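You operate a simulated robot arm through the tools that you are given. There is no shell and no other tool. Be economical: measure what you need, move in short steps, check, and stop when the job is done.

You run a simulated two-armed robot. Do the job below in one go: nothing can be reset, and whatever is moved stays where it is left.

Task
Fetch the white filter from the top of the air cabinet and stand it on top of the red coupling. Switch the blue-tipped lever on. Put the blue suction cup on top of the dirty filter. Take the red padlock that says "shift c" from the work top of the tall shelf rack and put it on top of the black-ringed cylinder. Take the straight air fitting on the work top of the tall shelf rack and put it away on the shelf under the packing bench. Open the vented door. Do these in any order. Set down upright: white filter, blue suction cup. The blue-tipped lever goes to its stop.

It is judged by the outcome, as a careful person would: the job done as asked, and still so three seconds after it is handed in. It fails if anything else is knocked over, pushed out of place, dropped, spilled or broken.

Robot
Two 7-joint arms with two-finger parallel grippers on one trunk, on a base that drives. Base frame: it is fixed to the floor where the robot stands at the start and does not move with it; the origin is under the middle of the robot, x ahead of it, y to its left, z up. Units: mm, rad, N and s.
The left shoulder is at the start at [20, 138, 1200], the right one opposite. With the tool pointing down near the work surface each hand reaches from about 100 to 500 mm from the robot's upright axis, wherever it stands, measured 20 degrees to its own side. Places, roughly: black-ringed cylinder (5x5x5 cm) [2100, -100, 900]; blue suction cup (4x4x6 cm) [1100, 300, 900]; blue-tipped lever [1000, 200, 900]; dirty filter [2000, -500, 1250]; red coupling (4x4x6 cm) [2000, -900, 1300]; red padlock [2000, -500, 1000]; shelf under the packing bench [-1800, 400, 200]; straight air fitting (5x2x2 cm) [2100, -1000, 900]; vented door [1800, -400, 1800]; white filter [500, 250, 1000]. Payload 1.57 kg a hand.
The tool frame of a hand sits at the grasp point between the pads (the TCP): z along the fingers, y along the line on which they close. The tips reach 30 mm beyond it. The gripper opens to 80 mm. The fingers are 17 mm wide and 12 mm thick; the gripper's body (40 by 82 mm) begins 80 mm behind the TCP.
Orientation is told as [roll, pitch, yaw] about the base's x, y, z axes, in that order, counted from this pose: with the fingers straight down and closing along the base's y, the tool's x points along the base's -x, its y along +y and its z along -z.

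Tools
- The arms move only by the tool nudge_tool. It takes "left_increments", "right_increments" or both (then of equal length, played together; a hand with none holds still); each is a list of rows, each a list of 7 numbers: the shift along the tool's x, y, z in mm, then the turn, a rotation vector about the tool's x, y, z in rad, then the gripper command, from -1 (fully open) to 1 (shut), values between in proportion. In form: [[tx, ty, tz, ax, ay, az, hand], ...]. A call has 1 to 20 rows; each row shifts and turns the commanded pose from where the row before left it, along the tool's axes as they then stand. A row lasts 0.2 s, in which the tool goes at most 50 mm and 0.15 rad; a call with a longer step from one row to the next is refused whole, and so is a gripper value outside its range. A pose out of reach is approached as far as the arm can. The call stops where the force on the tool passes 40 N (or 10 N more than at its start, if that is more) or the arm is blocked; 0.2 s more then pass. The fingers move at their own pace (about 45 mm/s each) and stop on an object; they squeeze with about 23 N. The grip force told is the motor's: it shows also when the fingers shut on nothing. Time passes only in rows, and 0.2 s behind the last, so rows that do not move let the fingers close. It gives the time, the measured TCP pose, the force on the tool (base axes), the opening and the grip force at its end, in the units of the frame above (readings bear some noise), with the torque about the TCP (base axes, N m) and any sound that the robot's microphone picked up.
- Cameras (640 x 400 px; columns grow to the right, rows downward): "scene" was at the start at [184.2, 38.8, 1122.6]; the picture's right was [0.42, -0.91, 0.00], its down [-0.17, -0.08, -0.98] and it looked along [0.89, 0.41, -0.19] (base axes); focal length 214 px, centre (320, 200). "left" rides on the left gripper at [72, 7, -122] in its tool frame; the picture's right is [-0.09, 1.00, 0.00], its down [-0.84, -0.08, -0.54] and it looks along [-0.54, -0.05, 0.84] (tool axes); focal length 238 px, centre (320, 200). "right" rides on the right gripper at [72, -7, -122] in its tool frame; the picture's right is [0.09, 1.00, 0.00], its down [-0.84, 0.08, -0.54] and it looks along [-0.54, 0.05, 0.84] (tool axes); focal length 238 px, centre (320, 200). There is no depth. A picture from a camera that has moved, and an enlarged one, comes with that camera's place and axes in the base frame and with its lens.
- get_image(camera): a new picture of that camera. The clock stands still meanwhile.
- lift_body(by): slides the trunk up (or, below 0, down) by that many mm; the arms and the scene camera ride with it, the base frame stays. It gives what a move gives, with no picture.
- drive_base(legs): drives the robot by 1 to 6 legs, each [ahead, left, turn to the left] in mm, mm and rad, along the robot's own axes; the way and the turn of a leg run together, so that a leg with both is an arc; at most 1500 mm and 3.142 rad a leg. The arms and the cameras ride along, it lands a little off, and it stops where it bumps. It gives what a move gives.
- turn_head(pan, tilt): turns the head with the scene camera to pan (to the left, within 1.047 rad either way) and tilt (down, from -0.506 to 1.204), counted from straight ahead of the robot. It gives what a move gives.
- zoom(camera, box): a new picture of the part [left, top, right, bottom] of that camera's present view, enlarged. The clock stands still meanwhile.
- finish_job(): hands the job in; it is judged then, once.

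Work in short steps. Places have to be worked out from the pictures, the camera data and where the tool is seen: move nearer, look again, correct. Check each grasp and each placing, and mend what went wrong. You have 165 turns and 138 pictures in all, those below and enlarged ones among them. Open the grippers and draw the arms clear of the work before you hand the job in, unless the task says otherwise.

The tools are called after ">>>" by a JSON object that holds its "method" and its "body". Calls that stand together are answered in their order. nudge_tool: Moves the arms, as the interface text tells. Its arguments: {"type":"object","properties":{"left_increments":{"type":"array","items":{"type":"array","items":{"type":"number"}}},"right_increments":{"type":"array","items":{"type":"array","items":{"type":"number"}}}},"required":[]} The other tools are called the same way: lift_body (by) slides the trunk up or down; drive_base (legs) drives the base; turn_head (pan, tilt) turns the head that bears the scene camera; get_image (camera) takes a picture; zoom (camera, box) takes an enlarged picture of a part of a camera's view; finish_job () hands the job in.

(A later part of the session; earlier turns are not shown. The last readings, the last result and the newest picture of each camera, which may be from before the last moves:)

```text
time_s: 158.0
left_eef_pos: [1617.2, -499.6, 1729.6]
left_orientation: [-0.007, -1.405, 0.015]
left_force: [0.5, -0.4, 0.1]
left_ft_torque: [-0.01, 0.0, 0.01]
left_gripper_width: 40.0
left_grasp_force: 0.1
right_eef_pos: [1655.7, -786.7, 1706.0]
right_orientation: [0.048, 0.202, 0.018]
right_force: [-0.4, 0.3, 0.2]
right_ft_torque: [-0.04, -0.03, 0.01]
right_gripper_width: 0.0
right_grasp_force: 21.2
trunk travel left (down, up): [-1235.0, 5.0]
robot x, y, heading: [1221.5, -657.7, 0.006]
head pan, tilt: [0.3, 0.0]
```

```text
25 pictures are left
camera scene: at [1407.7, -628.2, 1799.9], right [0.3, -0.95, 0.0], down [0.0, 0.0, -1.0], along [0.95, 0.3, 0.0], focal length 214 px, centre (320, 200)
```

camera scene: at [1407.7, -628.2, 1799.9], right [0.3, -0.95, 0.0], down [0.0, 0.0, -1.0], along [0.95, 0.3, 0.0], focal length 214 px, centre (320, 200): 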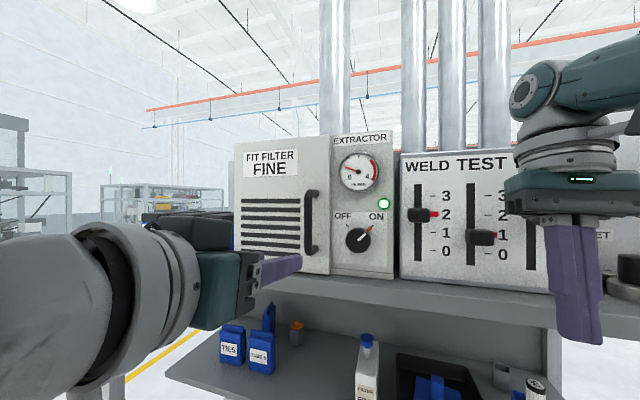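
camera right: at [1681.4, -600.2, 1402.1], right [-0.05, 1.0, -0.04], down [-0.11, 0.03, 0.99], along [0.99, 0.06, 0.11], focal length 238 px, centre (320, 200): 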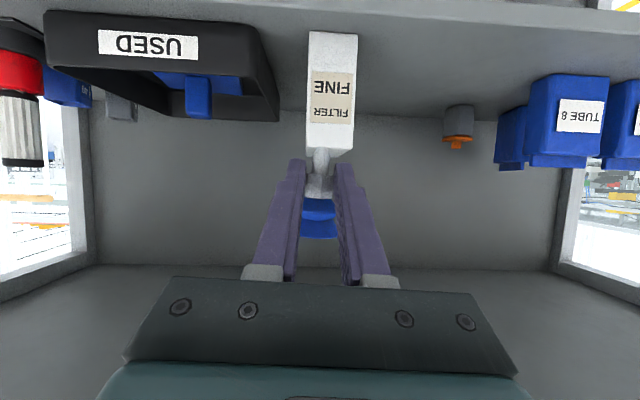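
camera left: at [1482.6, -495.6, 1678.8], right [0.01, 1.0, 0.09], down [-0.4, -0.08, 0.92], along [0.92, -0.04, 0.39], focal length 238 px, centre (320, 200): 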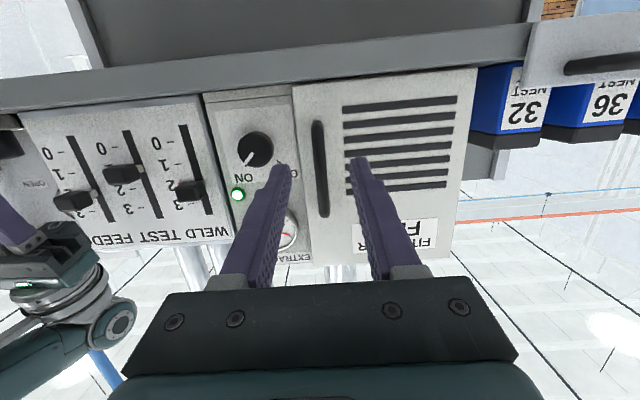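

The handle bar is at (≈1748,−503), z 1702–1815. I advance the left hand 110 mm straight ahead (3 mm right) and close on it.

>>> {"method": "nudge_tool", "body": {"left_increments": [[-3.6, -3, 21.7, 0, 0, 0, 0], [-3.6, 0, 21.7, 0, 0, 0, 0], [-3.6, 0, 21.7, 0, 0, 0, 0], [-3.6, 0, 21.7, 0, 0, 0, 0], [-3.6, 0, 21.7, 0, 0, 0, 0], [0, 0, 0, 0, 0, 0, 0.5], [0, 0, 0, 0, 0, 0, 1], [0, 0, 0, 0, 0, 0, 1]]}}

>>> {"method": "zoom", "body": {"camera": "left", "box": [220, 60, 420, 260]}}

```text
time_s: 159.8
left_eef_pos: [1726.0, -502.4, 1728.7]
left_orientation: [-0.008, -1.404, 0.014]
left_force: [0.9, 0.4, 0.6]
left_ft_torque: [0.02, -0.1, -0.1]
left_gripper_width: 14.1
left_grasp_force: 25.0
right_eef_pos: [1657.6, -786.3, 1706.6]
right_orientation: [0.047, 0.199, 0.016]
right_force: [-0.2, -0.4, 0.2]
right_ft_torque: [-0.02, -0.01, -0.01]
right_gripper_width: 0.0
right_grasp_force: 20.7
trunk travel left (down, up): [-1235.0, 5.0]
robot x, y, heading: [1221.2, -655.2, 0.004]
head pan, tilt: [0.3, 0.0]
```

```text
2.00 times, centred on (320, 160) of left
camera zoom: at [1591.3, -498.0, 1679.4], right [0.01, 1.0, 0.09], down [-0.4, -0.08, 0.91], along [0.92, -0.04, 0.39], focal length 477 px, centre (320, 280)
```

zoom: 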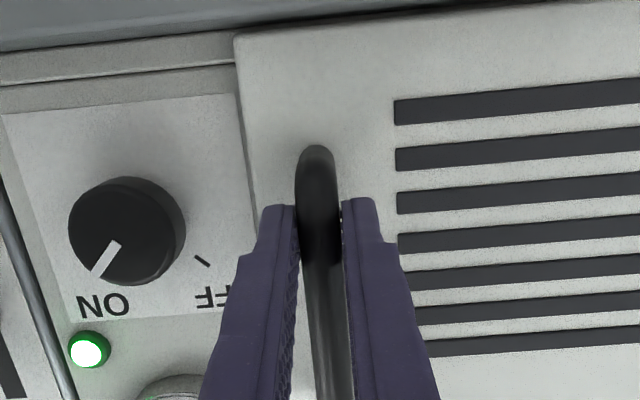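

Handle gripped (14 mm). I pull along the door's arc: per row 17 mm back, 5 mm left and 0.1 rad yaw.

>>> {"method": "nudge_tool", "body": {"left_increments": [[2.8, 4.9, -16.7, 0.0986, 0, 0.0165, 1], [2.8, 4.9, -16.7, 0.0986, 0, 0.0165, 1], [2.8, 4.9, -16.7, 0.0986, 0, 0.0165, 1], [2.8, 4.9, -16.7, 0.0986, 0, 0.0165, 1], [0, 0, 0, 0, 0, 0, 1]]}}

>>> {"method": "get_image", "body": {"camera": "scene"}}

```text
time_s: 161.0
left_eef_pos: [1664.4, -467.9, 1730.5]
left_orientation: [0.055, -1.406, -0.436]
left_force: [22.9, 31.4, 1.5]
left_ft_torque: [0.03, -0.18, 0.47]
left_gripper_width: 14.2
left_grasp_force: 30.7
right_eef_pos: [1658.0, -786.7, 1706.4]
right_orientation: [0.049, 0.198, 0.02]
right_force: [0.5, 0.1, -0.8]
right_ft_torque: [-0.02, -0.01, 0.01]
right_gripper_width: 0.0
right_grasp_force: 21.6
trunk travel left (down, up): [-1235.0, 5.0]
robot x, y, heading: [1220.5, -652.7, 0.006]
head pan, tilt: [0.3, 0.0]
```

```text
23 pictures are left
camera scene: at [1408.0, -627.7, 1800.1], right [0.3, -0.95, 0.0], down [0.0, 0.0, -1.0], along [0.95, 0.3, 0.0], focal length 214 px, centre (320, 200)
```

scene: 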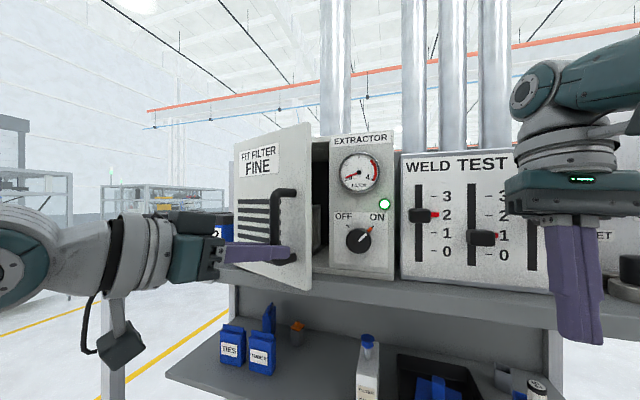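

The door is opening; side force shows the true arc lies more to the left. I add leftward motion and continue.

>>> {"method": "nudge_tool", "body": {"left_increments": [[0, 5, 0, 0, 0, 0, 1], [2.2, 8, -13, 0.0986, 0, 0.0165, 1], [2.2, 8, -13, 0.0986, 0, 0.0165, 1], [2.2, 8, -13, 0.0986, 0, 0.0165, 1], [0, 0, 0, 0, 0, 0, 1]]}}

```text
time_s: 162.0
left_eef_pos: [1644.6, -447.1, 1728.3]
left_orientation: [-0.004, -1.395, -0.613]
left_force: [-2.0, -1.5, 6.7]
left_ft_torque: [0.53, 0.57, 0.02]
left_gripper_width: 13.8
left_grasp_force: 30.8
left hand out of reach, approached as far as the arm can: row 4
right_eef_pos: [1655.8, -788.5, 1706.5]
right_orientation: [0.048, 0.199, 0.017]
right_force: [-0.3, -0.1, 1.2]
right_ft_torque: [0.02, 0.0, -0.02]
right_gripper_width: 0.0
right_grasp_force: 21.7
trunk travel left (down, up): [-1235.0, 5.0]
robot x, y, heading: [1218.2, -656.9, 0.003]
head pan, tilt: [0.3, 0.0]
stopped in row 5 (left hand): the force on the tool passed its limit at 53 N (the readings are from after the stop); the commanded pose is now the measured one
```

The door is about 35° open. I release the handle and retreat the left hand along its fingers; then the right hand will push the door from inside.

>>> {"method": "nudge_tool", "body": {"left_increments": [[0, 0, 0, 0, 0, 0, 0], [0, 0, 0, 0, 0, 0, -0.3], [0, 0, 0, 0, 0, 0, -0.3], [3, 0, -20, 0, 0, 0, -0.3], [3, 0, -20, 0, 0, 0, -0.3], [3, 5, -20, 0, 0, 0, -0.3], [3, 10, -20, 0, 0, 0, -0.3]]}}

>>> {"method": "get_image", "body": {"camera": "scene"}}

```text
time_s: 163.6
left_eef_pos: [1586.6, -388.3, 1731.5]
left_orientation: [-0.013, -1.392, -0.601]
left_force: [-0.2, 1.1, 1.2]
left_ft_torque: [-0.04, 0.02, 0.04]
left_gripper_width: 51.8
left_grasp_force: 0.0
right_eef_pos: [1656.8, -788.1, 1704.9]
right_orientation: [0.047, 0.202, 0.017]
right_force: [-0.2, 0.4, -0.2]
right_ft_torque: [0.0, -0.03, -0.01]
right_gripper_width: 0.0
right_grasp_force: 21.1
trunk travel left (down, up): [-1235.0, 5.0]
robot x, y, heading: [1222.5, -656.0, 0.011]
head pan, tilt: [0.3, 0.0]
```

```text
22 pictures are left
camera scene: at [1407.1, -629.1, 1800.0], right [0.3, -0.95, 0.0], down [0.0, 0.0, -1.0], along [0.95, 0.3, 0.0], focal length 214 px, centre (320, 200)
```

scene: 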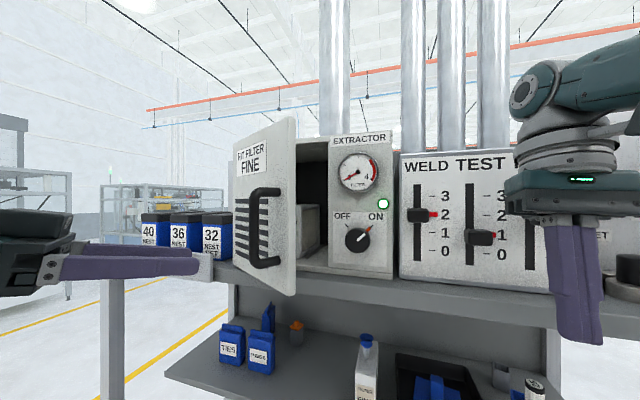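

Door ~30° open. I bring the right hand (closed, pointing down) to y≈−560 in front of the extractor panel, then slide it behind the door edge.

>>> {"method": "drive_base", "body": {"legs": [[0, 226, 0]]}}

>>> {"method": "turn_head", "body": {"pan": 0.0, "tilt": 0.0}}

>>> {"method": "get_image", "body": {"camera": "scene"}}

```text
time_s: 165.4
left_eef_pos: [1584.8, -158.0, 1732.4]
left_orientation: [-0.015, -1.391, -0.597]
left_force: [0.1, 0.2, 0.2]
left_ft_torque: [-0.02, -0.02, 0.02]
left_gripper_width: 52.0
left_grasp_force: 0.0
right_eef_pos: [1656.1, -555.9, 1705.5]
right_orientation: [0.047, 0.201, 0.02]
right_force: [-0.2, 0.3, 0.8]
right_ft_torque: [0.02, 0.0, -0.01]
right_gripper_width: 0.0
right_grasp_force: 21.5
trunk travel left (down, up): [-1235.0, 5.0]
robot x, y, heading: [1220.2, -424.6, 0.008]
head pan, tilt: [0.3, 0.0]
```

```text
time_s: 166.2
left_eef_pos: [1584.2, -157.2, 1732.8]
left_orientation: [-0.015, -1.394, -0.598]
left_force: [0.0, 0.1, -0.8]
left_ft_torque: [0.01, -0.02, 0.02]
left_gripper_width: 51.9
left_grasp_force: 0.1
right_eef_pos: [1656.1, -556.0, 1706.3]
right_orientation: [0.048, 0.201, 0.021]
right_force: [0.2, 0.1, 0.3]
right_ft_torque: [0.02, 0.0, 0.01]
right_gripper_width: 0.0
right_grasp_force: 21.3
trunk travel left (down, up): [-1235.0, 5.0]
robot x, y, heading: [1221.8, -421.2, 0.006]
head pan, tilt: [0.0, 0.0]
```

```text
21 pictures are left
camera scene: at [1410.0, -423.7, 1799.9], right [0.01, -1.0, 0.0], down [0.0, 0.0, -1.0], along [1.0, 0.01, 0.0], focal length 214 px, centre (320, 200)
```

scene: 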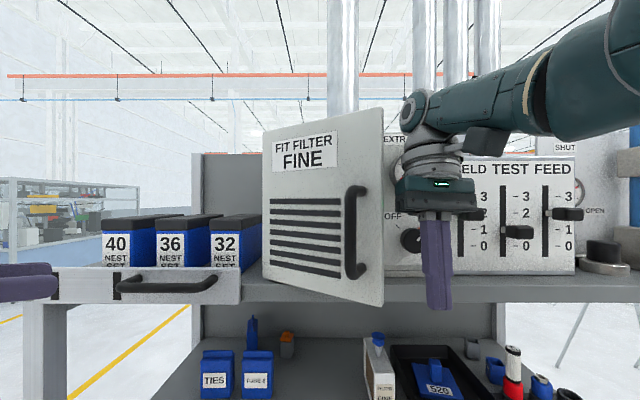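

The door edge is at about (1695,−500). I pitch the right hand so its body leans back, then read the pose.

>>> {"method": "nudge_tool", "body": {"right_increments": [[-10, -5, 0, 0, -0.13, 0, 1], [-10, -5, 0, 0, -0.13, 0, 1], [0, 0, 0, 0, -0.13, 0, 1], [0, 0, 0, 0, 0, 0, 1]]}}

```text
time_s: 167.2
left_eef_pos: [1585.8, -155.6, 1730.8]
left_orientation: [-0.014, -1.393, -0.597]
left_force: [-0.5, -0.4, -0.2]
left_ft_torque: [0.01, 0.01, 0.02]
left_gripper_width: 52.0
left_grasp_force: 0.0
right_eef_pos: [1685.0, -567.1, 1715.2]
right_orientation: [0.047, -0.189, -0.001]
right_force: [0.0, 0.1, -0.4]
right_ft_torque: [0.0, 0.0, 0.01]
right_gripper_width: 0.2
right_grasp_force: 21.1
right hand out of reach, approached as far as the arm can: row 1
trunk travel left (down, up): [-1235.0, 5.0]
robot x, y, heading: [1221.6, -425.8, 0.007]
head pan, tilt: [0.0, 0.0]
```

Now I slide in behind the door edge: ahead 45, left 14.

>>> {"method": "drive_base", "body": {"legs": [[42, 14, 0]]}}

>>> {"method": "drive_base", "body": {"legs": [[0, 150, 0]]}}

>>> {"method": "get_image", "body": {"camera": "scene"}}

```text
time_s: 168.1
left_eef_pos: [1626.6, -141.7, 1731.5]
left_orientation: [-0.014, -1.394, -0.596]
left_force: [0.2, 0.5, -0.3]
left_ft_torque: [-0.03, -0.01, -0.02]
left_gripper_width: 52.1
left_grasp_force: 0.0
right_eef_pos: [1727.6, -551.9, 1716.5]
right_orientation: [0.046, -0.19, 0.002]
right_force: [-0.7, -0.5, -1.4]
right_ft_torque: [0.02, 0.02, 0.01]
right_gripper_width: 0.0
right_grasp_force: 21.0
trunk travel left (down, up): [-1235.0, 5.0]
robot x, y, heading: [1260.9, -410.4, 0.007]
head pan, tilt: [0.0, 0.0]
```

```text
time_s: 169.2
left_eef_pos: [1625.2, -51.2, 1730.9]
left_orientation: [-0.017, -1.394, -0.598]
left_force: [0.1, -0.6, 1.1]
left_ft_torque: [-0.01, -0.01, -0.01]
left_gripper_width: 52.0
left_grasp_force: 0.0
right_eef_pos: [1723.6, -466.9, 1713.2]
right_orientation: [0.032, -0.174, 0.015]
right_force: [-1.2, -0.9, -0.6]
right_ft_torque: [0.11, -0.18, 0.08]
right_gripper_width: 0.0
right_grasp_force: 21.1
trunk travel left (down, up): [-1235.0, 5.0]
robot x, y, heading: [1261.6, -319.2, -0.0]
head pan, tilt: [0.0, 0.0]
stopped in leg 1: the force on the tool passed its limit at 122 N (the readings are from after the stop); the commanded pose is now the measured one
```

```text
20 pictures are left
camera scene: at [1451.0, -318.0, 1799.9], right [0.0, -1.0, 0.0], down [0.0, 0.0, -1.0], along [1.0, 0.0, 0.0], focal length 214 px, centre (320, 200)
```

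scene: 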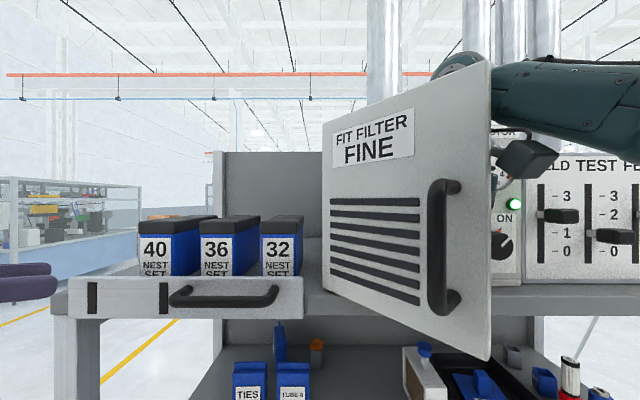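

The door is now ~46° open. I push gently on with the arm itself (softer than the base).

>>> {"method": "nudge_tool", "body": {"right_increments": [[5, 6, 0, 0, 0, 0, 1], [5, 6, 0, 0, 0, 0, 1], [5, 7, 0, 0, 0, 0, 1], [5, 7, 0, 0, 0, 0, 1], [4, 8, 0, 0, 0, 0, 1], [4, 8, 0, 0, 0, 0, 1], [3, 9, 0, 0, 0, 0, 1], [2, 9, 0, 0, 0, 0, 1], [1, 9, 0, 0, 0, 0, 1], [0, 9, 0, 0, 0, 0, 1], [0, 9, 0, 0, 0, 0, 1], [0, 9, 0, 0, 0, 0, 1]]}}

```text
time_s: 171.8
left_eef_pos: [1626.1, -50.2, 1732.4]
left_orientation: [-0.015, -1.393, -0.598]
left_force: [-0.4, -0.3, 0.5]
left_ft_torque: [0.01, 0.0, -0.01]
left_gripper_width: 51.9
left_grasp_force: 0.1
right_eef_pos: [1687.1, -370.7, 1711.4]
right_orientation: [0.034, -0.173, 0.014]
right_force: [-0.4, -0.2, -0.1]
right_ft_torque: [0.0, -0.01, -0.01]
right_gripper_width: 0.0
right_grasp_force: 20.8
trunk travel left (down, up): [-1235.0, 5.0]
robot x, y, heading: [1264.3, -316.5, 0.006]
head pan, tilt: [0.0, 0.0]
```

Smooth. A further 45 mm to the left, then look.

>>> {"method": "nudge_tool", "body": {"right_increments": [[0, 9, 0, 0, 0, 0, 1], [0, 9, 0, 0, 0, 0, 1], [0, 9, 0, 0, 0, 0, 1], [0, 9, 0, 0, 0, 0, 1], [0, 9, 0, 0, 0, 0, 1]]}}

>>> {"method": "get_image", "body": {"camera": "scene"}}

```text
time_s: 173.0
left_eef_pos: [1625.8, -51.2, 1731.6]
left_orientation: [-0.017, -1.393, -0.598]
left_force: [-0.7, -0.1, -0.1]
left_ft_torque: [0.02, 0.0, -0.02]
left_gripper_width: 52.3
left_grasp_force: 0.0
right_eef_pos: [1686.1, -325.6, 1713.7]
right_orientation: [0.032, -0.17, 0.015]
right_force: [-6.2, -6.9, 1.4]
right_ft_torque: [0.6, -0.49, 0.21]
right_gripper_width: 0.0
right_grasp_force: 21.6
trunk travel left (down, up): [-1235.0, 5.0]
robot x, y, heading: [1259.3, -318.4, 0.009]
head pan, tilt: [0.0, 0.0]
```

```text
19 pictures are left
camera scene: at [1451.0, -318.1, 1800.0], right [0.0, -1.0, 0.0], down [0.0, 0.0, -1.0], along [1.0, 0.0, 0.0], focal length 214 px, centre (320, 200)
```

scene: 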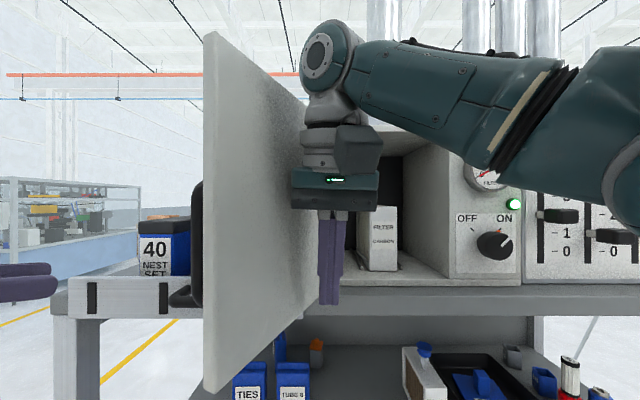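

The door is wide open (>90°), and inside is another filter, untouched. I back away, straighten the left hand's yaw, and lower the trunk for the padlock on the work top.

>>> {"method": "nudge_tool", "body": {"right_increments": [[0, -15, 0, 0, 0, 0, 1], [0, -15, 0, 0, 0, 0, 1], [10, -15, 0, 0, 0.1, 0, 1], [10, -10, 0, 0, 0.1, 0, 1]]}}

>>> {"method": "drive_base", "body": {"legs": [[-300, 0, 0], [0, -560, 0]]}}

>>> {"method": "nudge_tool", "body": {"left_increments": [[0, 0, 0, -0.0986, 0, -0.0165, -1], [0, 0, 0, -0.0986, 0, -0.0165, -1], [0, 0, 0, -0.0986, 0, -0.0165, -1], [0, 0, 0, -0.0986, 0, -0.0165, -1], [0, 0, 0, -0.0986, 0, -0.0165, -1], [0, 0, 0, -0.0986, 0, -0.0165, -1], [0, 0, 0, 0, 0.1, 0, -1], [0, 0, 0, 0, 0.1, 0, -1], [0, 0, 0, 0, 0.1, 0, -1], [0, 0, 0, 0, 0.1, 0, -1]]}}

>>> {"method": "lift_body", "body": {"by": -720}}

```text
time_s: 174.0
left_eef_pos: [1625.6, -50.9, 1732.4]
left_orientation: [-0.015, -1.393, -0.597]
left_force: [-0.1, 0.5, -0.1]
left_ft_torque: [-0.01, 0.02, 0.01]
left_gripper_width: 52.0
left_grasp_force: 0.0
right_eef_pos: [1668.8, -382.5, 1709.9]
right_orientation: [0.033, 0.03, 0.023]
right_force: [0.1, 0.7, -0.5]
right_ft_torque: [-0.03, -0.02, 0.02]
right_gripper_width: 0.0
right_grasp_force: 21.1
trunk travel left (down, up): [-1235.0, 5.0]
robot x, y, heading: [1260.4, -319.3, 0.004]
head pan, tilt: [0.0, 0.0]
```

```text
time_s: 178.9
left_eef_pos: [1325.2, -624.2, 1732.2]
left_orientation: [-0.017, -1.393, -0.611]
left_force: [0.3, 0.0, -0.6]
left_ft_torque: [0.02, 0.0, -0.02]
left_gripper_width: 52.0
left_grasp_force: 0.1
right_eef_pos: [1363.5, -956.8, 1709.1]
right_orientation: [0.031, 0.029, 0.008]
right_force: [0.2, 0.0, -0.2]
right_ft_torque: [0.02, -0.01, -0.02]
right_gripper_width: 0.2
right_grasp_force: 21.3
trunk travel left (down, up): [-1235.0, 5.0]
robot x, y, heading: [959.7, -887.6, -0.006]
head pan, tilt: [0.0, 0.0]
```

```text
time_s: 181.1
left_eef_pos: [1339.0, -617.2, 1723.1]
left_orientation: [0.007, -0.99, -0.033]
left_force: [0.6, 0.3, -0.5]
left_ft_torque: [-0.03, 0.01, 0.04]
left_gripper_width: 80.1
left_grasp_force: 0.0
left hand out of reach, approached as far as the arm can: row 6, 7
right_eef_pos: [1363.3, -957.2, 1708.5]
right_orientation: [0.032, 0.029, 0.009]
right_force: [0.7, -0.4, -0.3]
right_ft_torque: [-0.02, -0.02, -0.02]
right_gripper_width: 0.2
right_grasp_force: 21.4
trunk travel left (down, up): [-1235.0, 5.0]
robot x, y, heading: [956.0, -888.7, -0.006]
head pan, tilt: [0.0, 0.0]
```

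```text
refused: -720 is not a number from -400 to 400
```

Lower in two steps, then move so the left hand faces the SHIFT C padlock and take a look.

>>> {"method": "lift_body", "body": {"by": -380}}

>>> {"method": "lift_body", "body": {"by": -300}}

>>> {"method": "drive_base", "body": {"legs": [[300, -110, 0]]}}

>>> {"method": "turn_head", "body": {"pan": 0.25, "tilt": 0.35}}

>>> {"method": "get_image", "body": {"camera": "scene"}}

```text
time_s: 184.8
left_eef_pos: [1339.1, -617.1, 1341.9]
left_orientation: [0.006, -0.993, -0.034]
left_force: [0.0, -0.7, -0.5]
left_ft_torque: [0.0, 0.0, -0.02]
left_gripper_width: 80.2
left_grasp_force: 0.0
right_eef_pos: [1363.5, -956.3, 1330.1]
right_orientation: [0.03, 0.028, 0.008]
right_force: [0.3, 1.4, -0.3]
right_ft_torque: [0.0, -0.03, 0.01]
right_gripper_width: 0.1
right_grasp_force: 21.7
trunk travel left (down, up): [-855.0, 385.0]
robot x, y, heading: [957.2, -885.7, -0.01]
head pan, tilt: [0.0, 0.0]
```

```text
time_s: 187.8
left_eef_pos: [1339.2, -617.3, 1043.4]
left_orientation: [0.005, -0.993, -0.032]
left_force: [-0.4, 0.0, -0.7]
left_ft_torque: [0.01, -0.01, 0.01]
left_gripper_width: 79.9
left_grasp_force: 0.0
right_eef_pos: [1361.6, -956.4, 1030.0]
right_orientation: [0.031, 0.027, 0.008]
right_force: [-0.1, 0.0, -0.3]
right_ft_torque: [-0.02, 0.01, 0.0]
right_gripper_width: 0.0
right_grasp_force: 21.2
trunk travel left (down, up): [-555.0, 685.0]
robot x, y, heading: [957.5, -885.6, -0.008]
head pan, tilt: [0.0, 0.0]
```

```text
time_s: 189.9
left_eef_pos: [1634.4, -729.7, 1042.0]
left_orientation: [0.006, -0.993, -0.034]
left_force: [0.3, 0.0, -0.3]
left_ft_torque: [0.01, -0.03, 0.0]
left_gripper_width: 80.1
left_grasp_force: 0.0
right_eef_pos: [1657.3, -1070.1, 1028.7]
right_orientation: [0.031, 0.028, 0.005]
right_force: [-0.5, 0.7, 0.3]
right_ft_torque: [0.0, 0.02, -0.01]
right_gripper_width: 0.1
right_grasp_force: 21.4
trunk travel left (down, up): [-555.0, 685.0]
robot x, y, heading: [1249.1, -1000.7, -0.009]
head pan, tilt: [0.0, 0.0]
```

```text
time_s: 190.7
left_eef_pos: [1634.5, -730.1, 1042.1]
left_orientation: [0.006, -0.994, -0.036]
left_force: [-0.4, 0.6, -0.1]
left_ft_torque: [0.01, -0.02, 0.01]
left_gripper_width: 79.9
left_grasp_force: 0.1
right_eef_pos: [1657.2, -1068.5, 1030.4]
right_orientation: [0.03, 0.028, 0.004]
right_force: [0.4, 0.1, 0.1]
right_ft_torque: [-0.01, 0.0, 0.01]
right_gripper_width: 0.1
right_grasp_force: 21.3
trunk travel left (down, up): [-555.0, 685.0]
robot x, y, heading: [1249.1, -1000.7, -0.009]
head pan, tilt: [0.25, 0.351]
```

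```text
18 pictures are left
camera scene: at [1441.5, -978.6, 1087.6], right [0.24, -0.97, 0.0], down [-0.33, -0.08, -0.94], along [0.91, 0.22, -0.34], focal length 214 px, centre (320, 200)
```

scene: 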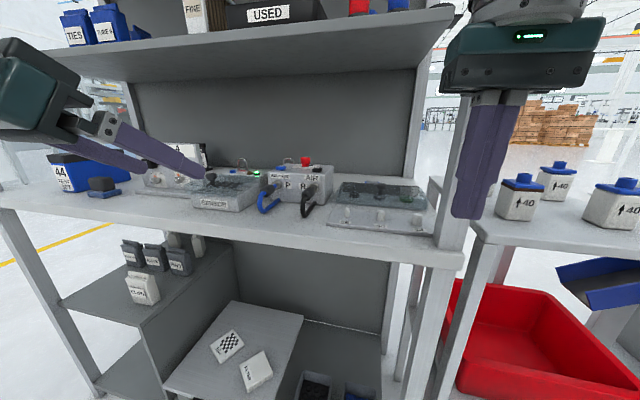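

The right hand would meet the right post; I shift the robot 105 mm left while moving the left hand 105 mm right, then advance.

>>> {"method": "drive_base", "body": {"legs": [[0, 105, 0.01]]}}

>>> {"method": "nudge_tool", "body": {"left_increments": [[0, -35, 0, 0, 0, 0, -0.5], [0, -35, 0, 0, 0, 0, -0.5], [0, -35, 0, 0, 0, 0, -0.5], [0, 0, 0, 0, 0, 0, -0.5]]}}

>>> {"method": "drive_base", "body": {"legs": [[130, 0, 0]]}}

>>> {"method": "get_image", "body": {"camera": "left"}}

```text
time_s: 191.9
left_eef_pos: [1632.0, -618.8, 1042.2]
left_orientation: [0.007, -0.995, -0.026]
left_force: [0.2, 0.3, -0.1]
left_ft_torque: [0.02, -0.04, -0.01]
left_gripper_width: 80.1
left_grasp_force: 0.1
right_eef_pos: [1659.3, -957.1, 1030.0]
right_orientation: [0.034, 0.027, 0.017]
right_force: [-0.5, -0.9, 0.6]
right_ft_torque: [-0.03, -0.02, -0.01]
right_gripper_width: 0.0
right_grasp_force: 22.1
trunk travel left (down, up): [-555.0, 685.0]
robot x, y, heading: [1250.6, -893.9, -0.001]
head pan, tilt: [0.25, 0.351]
```

```text
time_s: 192.9
left_eef_pos: [1637.8, -724.1, 1040.5]
left_orientation: [0.008, -0.993, -0.022]
left_force: [0.2, 0.1, 0.2]
left_ft_torque: [0.01, -0.02, 0.02]
left_gripper_width: 59.9
left_grasp_force: 0.1
left hand out of reach, approached as far as the arm can: row 1, 2
right_eef_pos: [1658.5, -957.3, 1029.3]
right_orientation: [0.033, 0.028, 0.019]
right_force: [0.4, 0.3, 1.0]
right_ft_torque: [0.02, 0.05, -0.02]
right_gripper_width: 0.0
right_grasp_force: 21.8
trunk travel left (down, up): [-555.0, 685.0]
robot x, y, heading: [1253.6, -894.8, 0.004]
head pan, tilt: [0.25, 0.351]
```

```text
time_s: 194.2
left_eef_pos: [1767.6, -722.0, 1040.9]
left_orientation: [0.007, -0.993, -0.019]
left_force: [-0.1, 0.6, 0.9]
left_ft_torque: [0.0, -0.02, -0.02]
left_gripper_width: 60.2
left_grasp_force: 0.0
right_eef_pos: [1787.9, -957.2, 1029.5]
right_orientation: [0.031, 0.027, 0.019]
right_force: [0.2, -0.1, -0.2]
right_ft_torque: [-0.02, -0.03, -0.01]
right_gripper_width: 0.0
right_grasp_force: 21.1
trunk travel left (down, up): [-555.0, 685.0]
robot x, y, heading: [1381.5, -896.9, 0.003]
head pan, tilt: [0.25, 0.351]
```

```text
17 pictures are left
camera left: at [1624.0, -714.1, 1047.4], right [0.07, 0.99, 0.08], down [0.0, -0.08, 1.0], along [1.0, -0.06, -0.01], focal length 238 px, centre (320, 200)
```

left: 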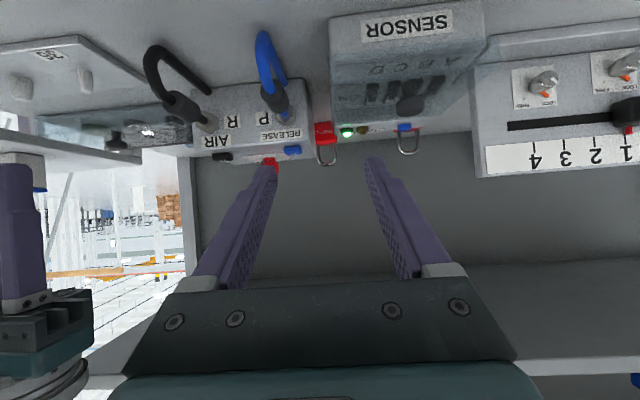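

SHIFT C is at about (2068,−722), body z 897–939, shackle to 980. I tuck the right hand back 45 mm, drive up to the rack, and place the left hand on the approach line.

>>> {"method": "nudge_tool", "body": {"right_increments": [[15, 0, 0, 0, 0.08, 0, 1], [15, 0, 0, 0, 0.08, 0, 1], [15, 0, 0, 0, 0, 0, 1], [0, 0, 0, 0, 0, 0, 1]]}}

>>> {"method": "drive_base", "body": {"legs": [[88, 0, 0]]}}

```text
time_s: 195.2
left_eef_pos: [1766.2, -722.1, 1040.5]
left_orientation: [0.006, -0.995, -0.02]
left_force: [-0.4, -0.5, 1.0]
left_ft_torque: [0.02, 0.02, -0.01]
left_gripper_width: 60.5
left_grasp_force: 0.1
right_eef_pos: [1742.1, -957.0, 1035.3]
right_orientation: [0.033, 0.188, 0.024]
right_force: [-0.4, 0.4, 0.4]
right_ft_torque: [-0.02, 0.0, 0.01]
right_gripper_width: 0.3
right_grasp_force: 21.3
trunk travel left (down, up): [-555.0, 685.0]
robot x, y, heading: [1381.8, -890.1, 0.003]
head pan, tilt: [0.25, 0.351]
```

```text
time_s: 196.2
left_eef_pos: [1798.4, -723.4, 1033.7]
left_orientation: [0.009, -0.98, -0.03]
left_force: [-0.3, 0.3, 0.7]
left_ft_torque: [0.03, 0.05, 0.01]
left_gripper_width: 59.9
left_grasp_force: 0.2
right_eef_pos: [1772.6, -956.3, 1035.0]
right_orientation: [0.035, 0.185, 0.034]
right_force: [0.0, 0.5, -0.1]
right_ft_torque: [0.0, -0.02, -0.03]
right_gripper_width: 0.0
right_grasp_force: 21.4
trunk travel left (down, up): [-555.0, 685.0]
robot x, y, heading: [1424.0, -894.5, -0.004]
head pan, tilt: [0.25, 0.351]
stopped in leg 1: the robot was blocked; the commanded pose is now the measured one
```

The left elbow met the rack edge. I back off 45 mm, extend the left arm forward first (that lifts the elbow), then drive in.

>>> {"method": "drive_base", "body": {"legs": [[-45, 0, 0]]}}

>>> {"method": "nudge_tool", "body": {"left_increments": [[-16, 0, 25, 0, 0, 0, -0.5], [-16, 0, 25, 0, 0, 0, -0.5], [-16, 0, 25, 0, 0, 0, -0.5], [-16, 0, 25, 0, 0, 0, -0.5], [-16, 0, 25, 0, 0, 0, -0.5], [0, 0, 0, 0, 0, 0, -0.5]]}}

```text
time_s: 197.1
left_eef_pos: [1765.6, -722.5, 1040.3]
left_orientation: [0.007, -0.992, -0.024]
left_force: [-0.7, 0.7, -0.3]
left_ft_torque: [0.06, 0.0, 0.01]
left_gripper_width: 60.1
left_grasp_force: 0.2
right_eef_pos: [1741.1, -956.3, 1040.1]
right_orientation: [0.036, 0.168, 0.034]
right_force: [-0.5, 1.6, -1.0]
right_ft_torque: [0.0, 0.03, 0.02]
right_gripper_width: 0.0
right_grasp_force: 21.8
trunk travel left (down, up): [-555.0, 685.0]
robot x, y, heading: [1379.6, -894.3, -0.002]
head pan, tilt: [0.25, 0.351]
```

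```text
time_s: 198.5
left_eef_pos: [1916.8, -725.3, 1039.1]
left_orientation: [0.006, -0.993, -0.026]
left_force: [0.4, 0.4, -1.1]
left_ft_torque: [0.0, 0.02, 0.0]
left_gripper_width: 59.8
left_grasp_force: 0.1
right_eef_pos: [1741.9, -955.4, 1040.9]
right_orientation: [0.037, 0.17, 0.034]
right_force: [-0.5, 0.4, -0.5]
right_ft_torque: [0.0, 0.02, -0.01]
right_gripper_width: 0.0
right_grasp_force: 21.3
trunk travel left (down, up): [-555.0, 685.0]
robot x, y, heading: [1381.3, -891.7, -0.001]
head pan, tilt: [0.25, 0.351]
```

Extended. I drive ahead 60 and take a look from the left camera.

>>> {"method": "drive_base", "body": {"legs": [[60, 0, 0]]}}

>>> {"method": "zoom", "body": {"camera": "left", "box": [220, 60, 420, 220]}}

```text
time_s: 199.4
left_eef_pos: [1949.8, -725.6, 1033.6]
left_orientation: [0.008, -0.985, -0.032]
left_force: [0.5, 0.1, -0.7]
left_ft_torque: [0.02, 0.02, 0.03]
left_gripper_width: 59.9
left_grasp_force: 0.1
right_eef_pos: [1773.3, -955.7, 1040.4]
right_orientation: [0.04, 0.167, 0.039]
right_force: [0.7, 0.0, 1.1]
right_ft_torque: [-0.03, 0.01, 0.02]
right_gripper_width: 0.0
right_grasp_force: 21.5
trunk travel left (down, up): [-555.0, 685.0]
robot x, y, heading: [1421.7, -891.1, -0.008]
head pan, tilt: [0.25, 0.351]
stopped in leg 1: the robot was blocked; the commanded pose is now the measured one
```

```text
2.50 times, centred on (320, 140) of left
camera zoom: at [1807.4, -717.6, 1042.9], right [0.07, 0.99, 0.08], down [0.01, -0.08, 1.0], along [1.0, -0.07, -0.01], focal length 596 px, centre (320, 350)
```

zoom: 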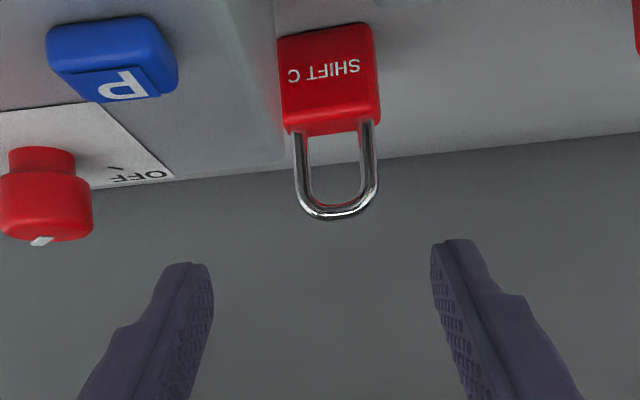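

Body blocks at x≈1421 at this trunk height; reach is still enough. I back 10 mm, lower the trunk 60 for reach, and approach along the finger line.

>>> {"method": "drive_base", "body": {"legs": [[-8, 0, 0]]}}

>>> {"method": "lift_body", "body": {"by": -60}}

>>> {"method": "nudge_tool", "body": {"left_increments": [[-35, 5, 0, 0, 0, 0, -0.4], [0, 2, 28, 0, 0, 0, -0.4], [0, 0, 28, 0, 0, 0, -0.4], [0, 0, 22, 0, 0, 0, -0.4], [0, 0, 0, 0, 0, 0, -0.4]]}}

>>> {"method": "zoom", "body": {"camera": "left", "box": [220, 60, 420, 220]}}

```text
time_s: 200.2
left_eef_pos: [1950.3, -726.0, 1040.0]
left_orientation: [0.008, -0.994, -0.028]
left_force: [-0.5, -0.3, -0.5]
left_ft_torque: [0.04, -0.01, 0.01]
left_gripper_width: 60.3
left_grasp_force: 0.0
right_eef_pos: [1774.6, -956.1, 1045.3]
right_orientation: [0.038, 0.155, 0.039]
right_force: [-0.1, -0.2, 0.3]
right_ft_torque: [0.02, 0.01, 0.01]
right_gripper_width: 0.1
right_grasp_force: 21.3
trunk travel left (down, up): [-555.0, 685.0]
robot x, y, heading: [1413.4, -889.4, -0.004]
head pan, tilt: [0.25, 0.351]
```

```text
time_s: 200.9
left_eef_pos: [1952.4, -727.6, 997.9]
left_orientation: [-0.005, -1.022, -0.021]
left_force: [-0.1, -0.8, 0.3]
left_ft_torque: [0.01, -0.02, 0.02]
left_gripper_width: 60.1
left_grasp_force: 0.0
right_eef_pos: [1775.8, -955.8, 993.0]
right_orientation: [0.038, 0.157, 0.037]
right_force: [-0.3, -0.2, 0.2]
right_ft_torque: [0.03, 0.01, 0.0]
right_gripper_width: 0.0
right_grasp_force: 21.5
trunk travel left (down, up): [-504.0, 736.0]
robot x, y, heading: [1414.6, -893.9, -0.005]
head pan, tilt: [0.25, 0.351]
stopped: the force on the tool passed its limit at 51 N (the readings are from after the stop); the commanded pose is now the measured one
```

```text
time_s: 202.2
left_eef_pos: [2037.1, -723.9, 987.7]
left_orientation: [-0.005, -1.022, -0.02]
left_force: [0.3, 0.6, 0.5]
left_ft_torque: [0.0, -0.01, 0.0]
left_gripper_width: 55.9
left_grasp_force: 0.0
right_eef_pos: [1774.1, -954.8, 993.9]
right_orientation: [0.039, 0.156, 0.039]
right_force: [0.3, -0.2, 0.4]
right_ft_torque: [-0.02, -0.02, -0.01]
right_gripper_width: 0.0
right_grasp_force: 21.0
trunk travel left (down, up): [-504.0, 736.0]
robot x, y, heading: [1412.1, -890.7, -0.004]
head pan, tilt: [0.25, 0.351]
```

```text
2.50 times, centred on (320, 140) of left
camera zoom: at [1894.8, -714.4, 990.1], right [0.07, 0.99, 0.08], down [-0.03, -0.07, 1.0], along [1.0, -0.07, 0.02], focal length 596 px, centre (320, 350)
```

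zoom: 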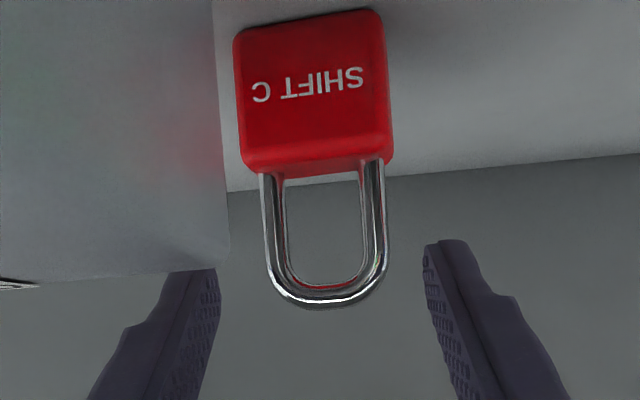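

The AIR box leaves no room beside the padlock body, but the shackle arch rises above it. The fingers are at the right height for the arch: I narrow to 38 mm, move 7 mm forward and close on it.

>>> {"method": "nudge_tool", "body": {"left_increments": [[0, 1, 0, 0, 0, 0, 0.0], [0, 0, 0, 0, 0, 0, 0.05], [-3.2, 0, 6.5, 0, 0, 0, 0.05], [0, 0, 0, 0, 0, 0, 0.3], [0, 0, 0, 0, 0, 0, 1], [0, 0, 0, 0, 0, 0, 1]]}}

>>> {"method": "zoom", "body": {"camera": "left", "box": [220, 60, 420, 220]}}

```text
time_s: 203.6
left_eef_pos: [2043.2, -722.7, 986.5]
left_orientation: [-0.005, -1.02, -0.022]
left_force: [-0.5, 0.0, 0.0]
left_ft_torque: [-0.01, -0.02, 0.02]
left_gripper_width: 0.1
left_grasp_force: 13.4
right_eef_pos: [1775.3, -955.3, 994.0]
right_orientation: [0.039, 0.156, 0.039]
right_force: [-0.7, 0.1, -1.1]
right_ft_torque: [0.0, -0.02, 0.0]
right_gripper_width: 0.1
right_grasp_force: 21.5
trunk travel left (down, up): [-504.0, 736.0]
robot x, y, heading: [1411.8, -890.7, -0.009]
head pan, tilt: [0.25, 0.351]
```

```text
2.50 times, centred on (320, 140) of left
camera zoom: at [1901.2, -713.6, 989.1], right [0.07, 0.99, 0.08], down [-0.03, -0.07, 1.0], along [1.0, -0.07, 0.02], focal length 596 px, centre (320, 350)
```

zoom: 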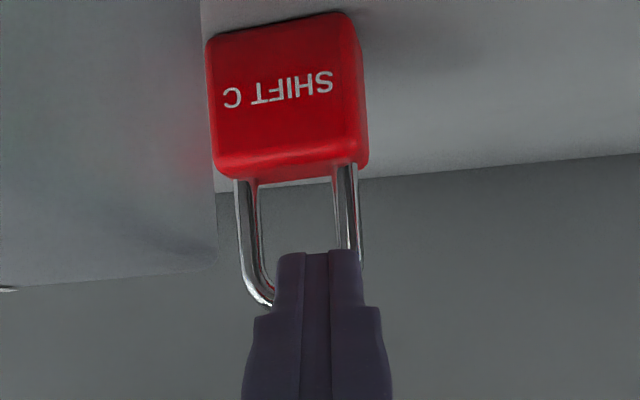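

The arch was slightly beyond the tips and the padlock slid ~7 mm toward the box. Better: straddle just the left leg of the shackle, with the right finger inside the loop. I retreat, set 16 mm opening at y≈−716, and check.

>>> {"method": "nudge_tool", "body": {"left_increments": [[0, 0, -12, 0, 0, 0, 1], [4.6, 3, -10, 0, 0, 0, 0.8], [0, 3.5, 0, 0, 0, 0, 0.6], [0, 0, 0, 0, 0, 0, 0.58], [0, 0, 0, 0, 0, 0, 0.58]]}}

>>> {"method": "zoom", "body": {"camera": "left", "box": [240, 80, 400, 210]}}

```text
time_s: 204.8
left_eef_pos: [2022.9, -714.8, 993.9]
left_orientation: [-0.005, -1.02, -0.022]
left_force: [0.1, 0.8, -0.1]
left_ft_torque: [-0.01, 0.0, -0.01]
left_gripper_width: 16.7
left_grasp_force: 0.1
right_eef_pos: [1776.3, -954.5, 993.3]
right_orientation: [0.038, 0.158, 0.04]
right_force: [0.4, -0.7, -0.4]
right_ft_torque: [0.02, -0.02, -0.01]
right_gripper_width: 0.0
right_grasp_force: 21.2
trunk travel left (down, up): [-504.0, 736.0]
robot x, y, heading: [1409.9, -890.7, -0.004]
head pan, tilt: [0.25, 0.351]
```

```text
3.08 times, centred on (320, 145) of left
camera zoom: at [1880.0, -705.7, 996.8], right [0.07, 0.99, 0.08], down [-0.03, -0.07, 1.0], along [1.0, -0.07, 0.02], focal length 733 px, centre (320, 369)
```

zoom: 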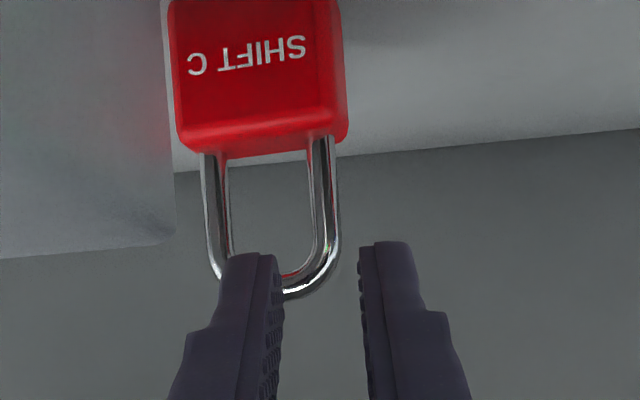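

Aligned: the left leg is between the fingers, the right finger faces the loop. I advance 42 mm along the finger line, 3 mm lower, then close.

>>> {"method": "nudge_tool", "body": {"left_increments": [[3, 1, 8, 0, 0, 0, 0.58], [0, 0, 9, 0, 0, 0, 0.58], [0, 0, 9, 0, 0, 0, 0.58], [0, 0, 9, 0, 0, 0, 0.58], [0, 0, 8, 0, 0, 0, 0.58], [0, 0, 0, 0, 0, 0, 0.8], [0, 0, 0, 0, 0, 0, 1], [0, 0, 0, 0, 0, 0, 1]]}}

>>> {"method": "zoom", "body": {"camera": "left", "box": [240, 80, 400, 210]}}

```text
time_s: 206.6
left_eef_pos: [2059.5, -715.7, 970.7]
left_orientation: [-0.005, -1.022, -0.021]
left_force: [-1.5, -0.3, 5.9]
left_ft_torque: [0.08, 0.48, 0.22]
left_gripper_width: 7.1
left_grasp_force: 23.4
right_eef_pos: [1775.6, -955.9, 993.7]
right_orientation: [0.038, 0.155, 0.037]
right_force: [0.9, -0.3, -0.2]
right_ft_torque: [0.01, 0.01, 0.01]
right_gripper_width: 0.1
right_grasp_force: 20.9
trunk travel left (down, up): [-504.0, 736.0]
robot x, y, heading: [1413.0, -890.1, -0.003]
head pan, tilt: [0.25, 0.351]
```

```text
3.08 times, centred on (320, 145) of left
camera zoom: at [1916.4, -706.2, 973.1], right [0.07, 0.99, 0.08], down [-0.03, -0.07, 1.0], along [1.0, -0.07, 0.02], focal length 733 px, centre (320, 369)
```

zoom: 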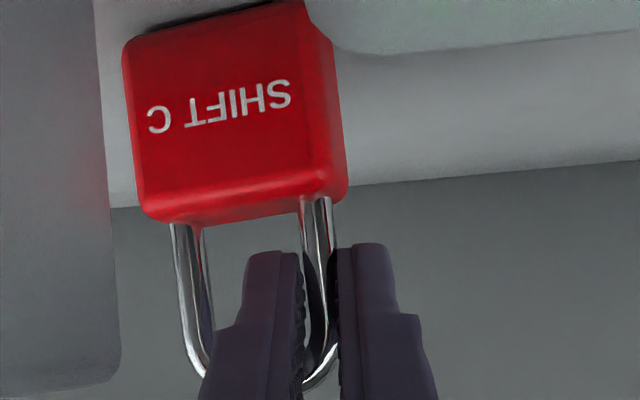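

Firm grip on the leg (7 mm, 23 N). I lift 80 mm, then back straight out of the rack.

>>> {"method": "nudge_tool", "body": {"left_increments": [[-8.5, 0, -5.2, 0, 0, 0, 1], [-21, 0, -13, 0, 0, 0, 1], [-21, 0, -13, 0, 0, 0, 1], [-21, 0, -13, 0, 0, 0, 1], [0, 0, 0, 0, 0, 0, 1]]}}

>>> {"method": "drive_base", "body": {"legs": [[-370, 0, 0], [0, 600, 0]]}}

>>> {"method": "turn_head", "body": {"pan": 0.3, "tilt": 0.25}}

>>> {"method": "get_image", "body": {"camera": "scene"}}

```text
time_s: 207.8
left_eef_pos: [2057.4, -714.4, 1054.3]
left_orientation: [-0.005, -1.021, -0.019]
left_force: [-0.4, -0.3, -0.7]
left_ft_torque: [0.0, 0.02, -0.02]
left_gripper_width: 7.3
left_grasp_force: 23.1
right_eef_pos: [1775.7, -955.9, 993.9]
right_orientation: [0.039, 0.158, 0.038]
right_force: [0.2, -0.4, -0.2]
right_ft_torque: [-0.02, 0.01, -0.03]
right_gripper_width: 0.0
right_grasp_force: 21.8
trunk travel left (down, up): [-504.0, 736.0]
robot x, y, heading: [1412.3, -888.6, 0.003]
head pan, tilt: [0.25, 0.351]
```

```text
time_s: 213.2
left_eef_pos: [1680.9, -108.1, 1054.5]
left_orientation: [-0.006, -1.021, -0.017]
left_force: [-0.5, -0.4, -2.4]
left_ft_torque: [0.0, 0.04, 0.02]
left_gripper_width: 7.1
left_grasp_force: 22.7
right_eef_pos: [1399.2, -349.2, 992.8]
right_orientation: [0.039, 0.159, 0.043]
right_force: [0.3, -0.6, 0.3]
right_ft_torque: [0.02, -0.01, 0.02]
right_gripper_width: 0.2
right_grasp_force: 21.5
trunk travel left (down, up): [-504.0, 736.0]
robot x, y, heading: [1036.1, -287.2, 0.001]
head pan, tilt: [0.25, 0.351]
```

```text
time_s: 213.8
left_eef_pos: [1679.2, -106.6, 1053.5]
left_orientation: [-0.005, -1.019, -0.017]
left_force: [0.1, 0.3, -0.7]
left_ft_torque: [0.01, 0.03, 0.02]
left_gripper_width: 7.0
left_grasp_force: 22.6
right_eef_pos: [1398.5, -349.2, 992.1]
right_orientation: [0.038, 0.157, 0.041]
right_force: [0.3, -0.3, 0.3]
right_ft_torque: [0.0, 0.0, 0.0]
right_gripper_width: 0.1
right_grasp_force: 20.9
trunk travel left (down, up): [-504.0, 736.0]
robot x, y, heading: [1036.5, -287.3, -0.002]
head pan, tilt: [0.3, 0.25]
```

```text
11 pictures are left
camera scene: at [1225.7, -259.4, 1045.7], right [0.3, -0.96, 0.0], down [-0.24, -0.07, -0.97], along [0.93, 0.29, -0.25], focal length 214 px, centre (320, 200)
```

scene: 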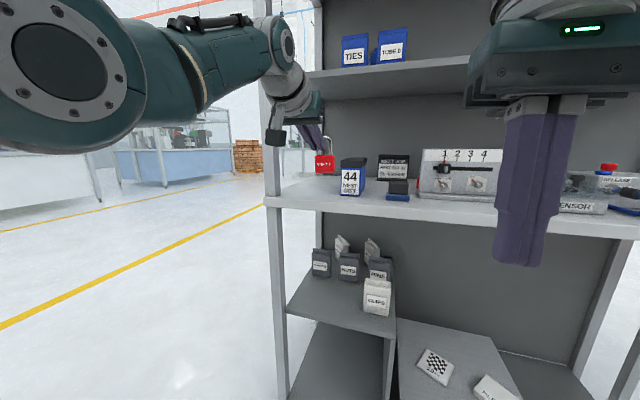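

The padlock hangs upright from the grip. The cylinder at about (2096,−150) is behind box "44" (y −132…−208, top 1003), so I'll pass left of the box: small yaw to the right, robot 50 mm left, TCP y≈−85.

>>> {"method": "nudge_tool", "body": {"left_increments": [[0, -14, 0, 0.077, 0, 0.047, 1], [0, -14, 0, 0.077, 0, 0.047, 1], [0, 0, 0, 0, 0, 0, 1]]}}

>>> {"method": "drive_base", "body": {"legs": [[0, 50, 0], [300, 0, 0]]}}

```text
time_s: 214.6
left_eef_pos: [1677.9, -135.9, 1053.3]
left_orientation: [-0.006, -1.02, -0.198]
left_force: [2.0, 0.5, -0.9]
left_ft_torque: [0.04, 0.02, -0.01]
left_gripper_width: 7.1
left_grasp_force: 22.3
right_eef_pos: [1398.6, -349.7, 993.6]
right_orientation: [0.038, 0.158, 0.043]
right_force: [-0.1, 0.2, 0.1]
right_ft_torque: [-0.01, 0.01, -0.01]
right_gripper_width: 0.0
right_grasp_force: 22.0
trunk travel left (down, up): [-504.0, 736.0]
robot x, y, heading: [1041.5, -291.9, 0.003]
head pan, tilt: [0.3, 0.25]
```

```text
time_s: 217.2
left_eef_pos: [1976.2, -86.7, 1053.1]
left_orientation: [-0.006, -1.021, -0.196]
left_force: [-0.1, -0.4, -0.4]
left_ft_torque: [0.04, 0.03, -0.01]
left_gripper_width: 6.9
left_grasp_force: 23.2
right_eef_pos: [1695.6, -300.9, 993.8]
right_orientation: [0.039, 0.158, 0.042]
right_force: [0.4, -1.1, 0.1]
right_ft_torque: [-0.03, 0.0, -0.03]
right_gripper_width: 0.0
right_grasp_force: 21.3
trunk travel left (down, up): [-504.0, 736.0]
robot x, y, heading: [1334.5, -238.9, -0.002]
head pan, tilt: [0.3, 0.25]
```

I check the cylinder with the left camera before going further.

>>> {"method": "get_image", "body": {"camera": "left"}}

```text
10 pictures are left
camera left: at [1837.4, -52.9, 1056.3], right [0.25, 0.97, 0.08], down [-0.04, -0.07, 1.0], along [0.97, -0.25, 0.02], focal length 238 px, centre (320, 200)
```

left: 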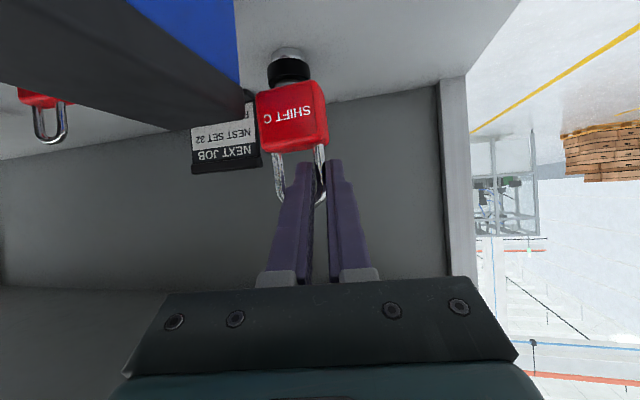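

The cylinder shows at (2096,−144). I drive ahead 80 and right 40.

>>> {"method": "drive_base", "body": {"legs": [[40, -10, 0], [40, -30, 0]]}}

```text
time_s: 218.6
left_eef_pos: [2055.1, -127.2, 1053.5]
left_orientation: [-0.008, -1.022, -0.199]
left_force: [0.1, -0.6, -1.1]
left_ft_torque: [0.01, 0.04, -0.01]
left_gripper_width: 7.2
left_grasp_force: 23.3
right_eef_pos: [1775.6, -342.0, 993.0]
right_orientation: [0.038, 0.157, 0.04]
right_force: [0.9, 0.5, 0.7]
right_ft_torque: [-0.02, 0.02, -0.02]
right_gripper_width: 0.0
right_grasp_force: 21.0
trunk travel left (down, up): [-504.0, 736.0]
robot x, y, heading: [1412.6, -276.1, -0.0]
head pan, tilt: [0.3, 0.25]
```

32 mm remain; I drive 30 mm more.

>>> {"method": "drive_base", "body": {"legs": [[31, 0, 0]]}}

>>> {"method": "zoom", "body": {"camera": "left", "box": [220, 0, 400, 150]}}

```text
time_s: 219.4
left_eef_pos: [2084.9, -127.0, 1053.0]
left_orientation: [-0.005, -1.022, -0.199]
left_force: [-0.5, -0.2, -1.0]
left_ft_torque: [0.04, 0.01, 0.0]
left_gripper_width: 7.2
left_grasp_force: 22.9
right_eef_pos: [1806.5, -340.4, 993.4]
right_orientation: [0.037, 0.156, 0.04]
right_force: [0.6, 0.4, -0.4]
right_ft_torque: [-0.04, 0.02, 0.02]
right_gripper_width: 0.0
right_grasp_force: 21.6
trunk travel left (down, up): [-504.0, 736.0]
robot x, y, heading: [1443.1, -276.6, -0.004]
head pan, tilt: [0.3, 0.25]
```

```text
2.67 times, centred on (310, 75) of left
camera zoom: at [1947.2, -93.4, 1056.2], right [0.25, 0.97, 0.08], down [-0.04, -0.07, 1.0], along [0.97, -0.25, 0.02], focal length 636 px, centre (347, 533)
```

zoom: 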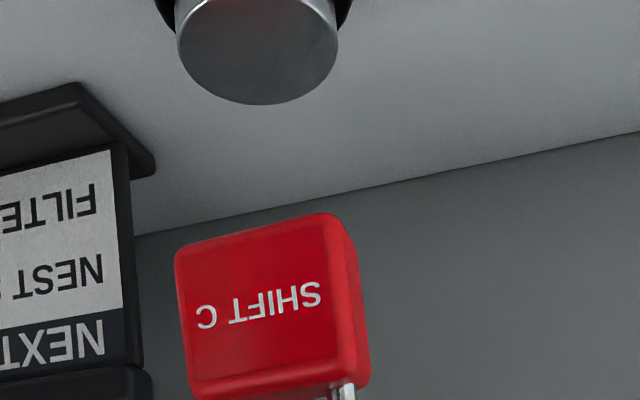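

The cylinder's top centre is (2094,−143); the padlock's base centre is about (2107,−149). I correct by (−13,+5) mm and lower 35 mm.

>>> {"method": "nudge_tool", "body": {"left_increments": [[7.2, 2.5, -11.7, 0, 0, 0, 1], [10, 0, 6.2, 0, 0, 0, 1], [10, 0, 6.2, 0, 0, 0, 1], [8.5, 0, 5.2, 0, 0, 0, 1], [0, 0, 0, 0, 0, 0, 1]]}}

>>> {"method": "zoom", "body": {"camera": "left", "box": [220, 0, 400, 150]}}

```text
time_s: 220.6
left_eef_pos: [2072.6, -123.4, 1018.9]
left_orientation: [-0.005, -1.018, -0.198]
left_force: [-0.1, -1.1, -1.5]
left_ft_torque: [0.02, 0.03, 0.03]
left_gripper_width: 7.1
left_grasp_force: 23.4
right_eef_pos: [1804.7, -339.3, 994.6]
right_orientation: [0.038, 0.157, 0.04]
right_force: [-0.6, 0.1, 0.1]
right_ft_torque: [0.01, -0.03, 0.0]
right_gripper_width: 0.0
right_grasp_force: 21.7
trunk travel left (down, up): [-504.0, 736.0]
robot x, y, heading: [1445.6, -276.6, -0.002]
head pan, tilt: [0.3, 0.25]
```

```text
2.67 times, centred on (310, 75) of left
camera zoom: at [1933.9, -88.6, 1022.3], right [0.25, 0.97, 0.08], down [-0.04, -0.07, 1.0], along [0.97, -0.25, 0.02], focal length 636 px, centre (347, 533)
```

zoom: 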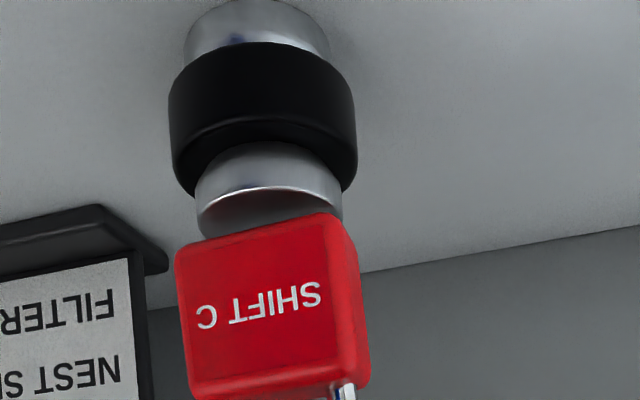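

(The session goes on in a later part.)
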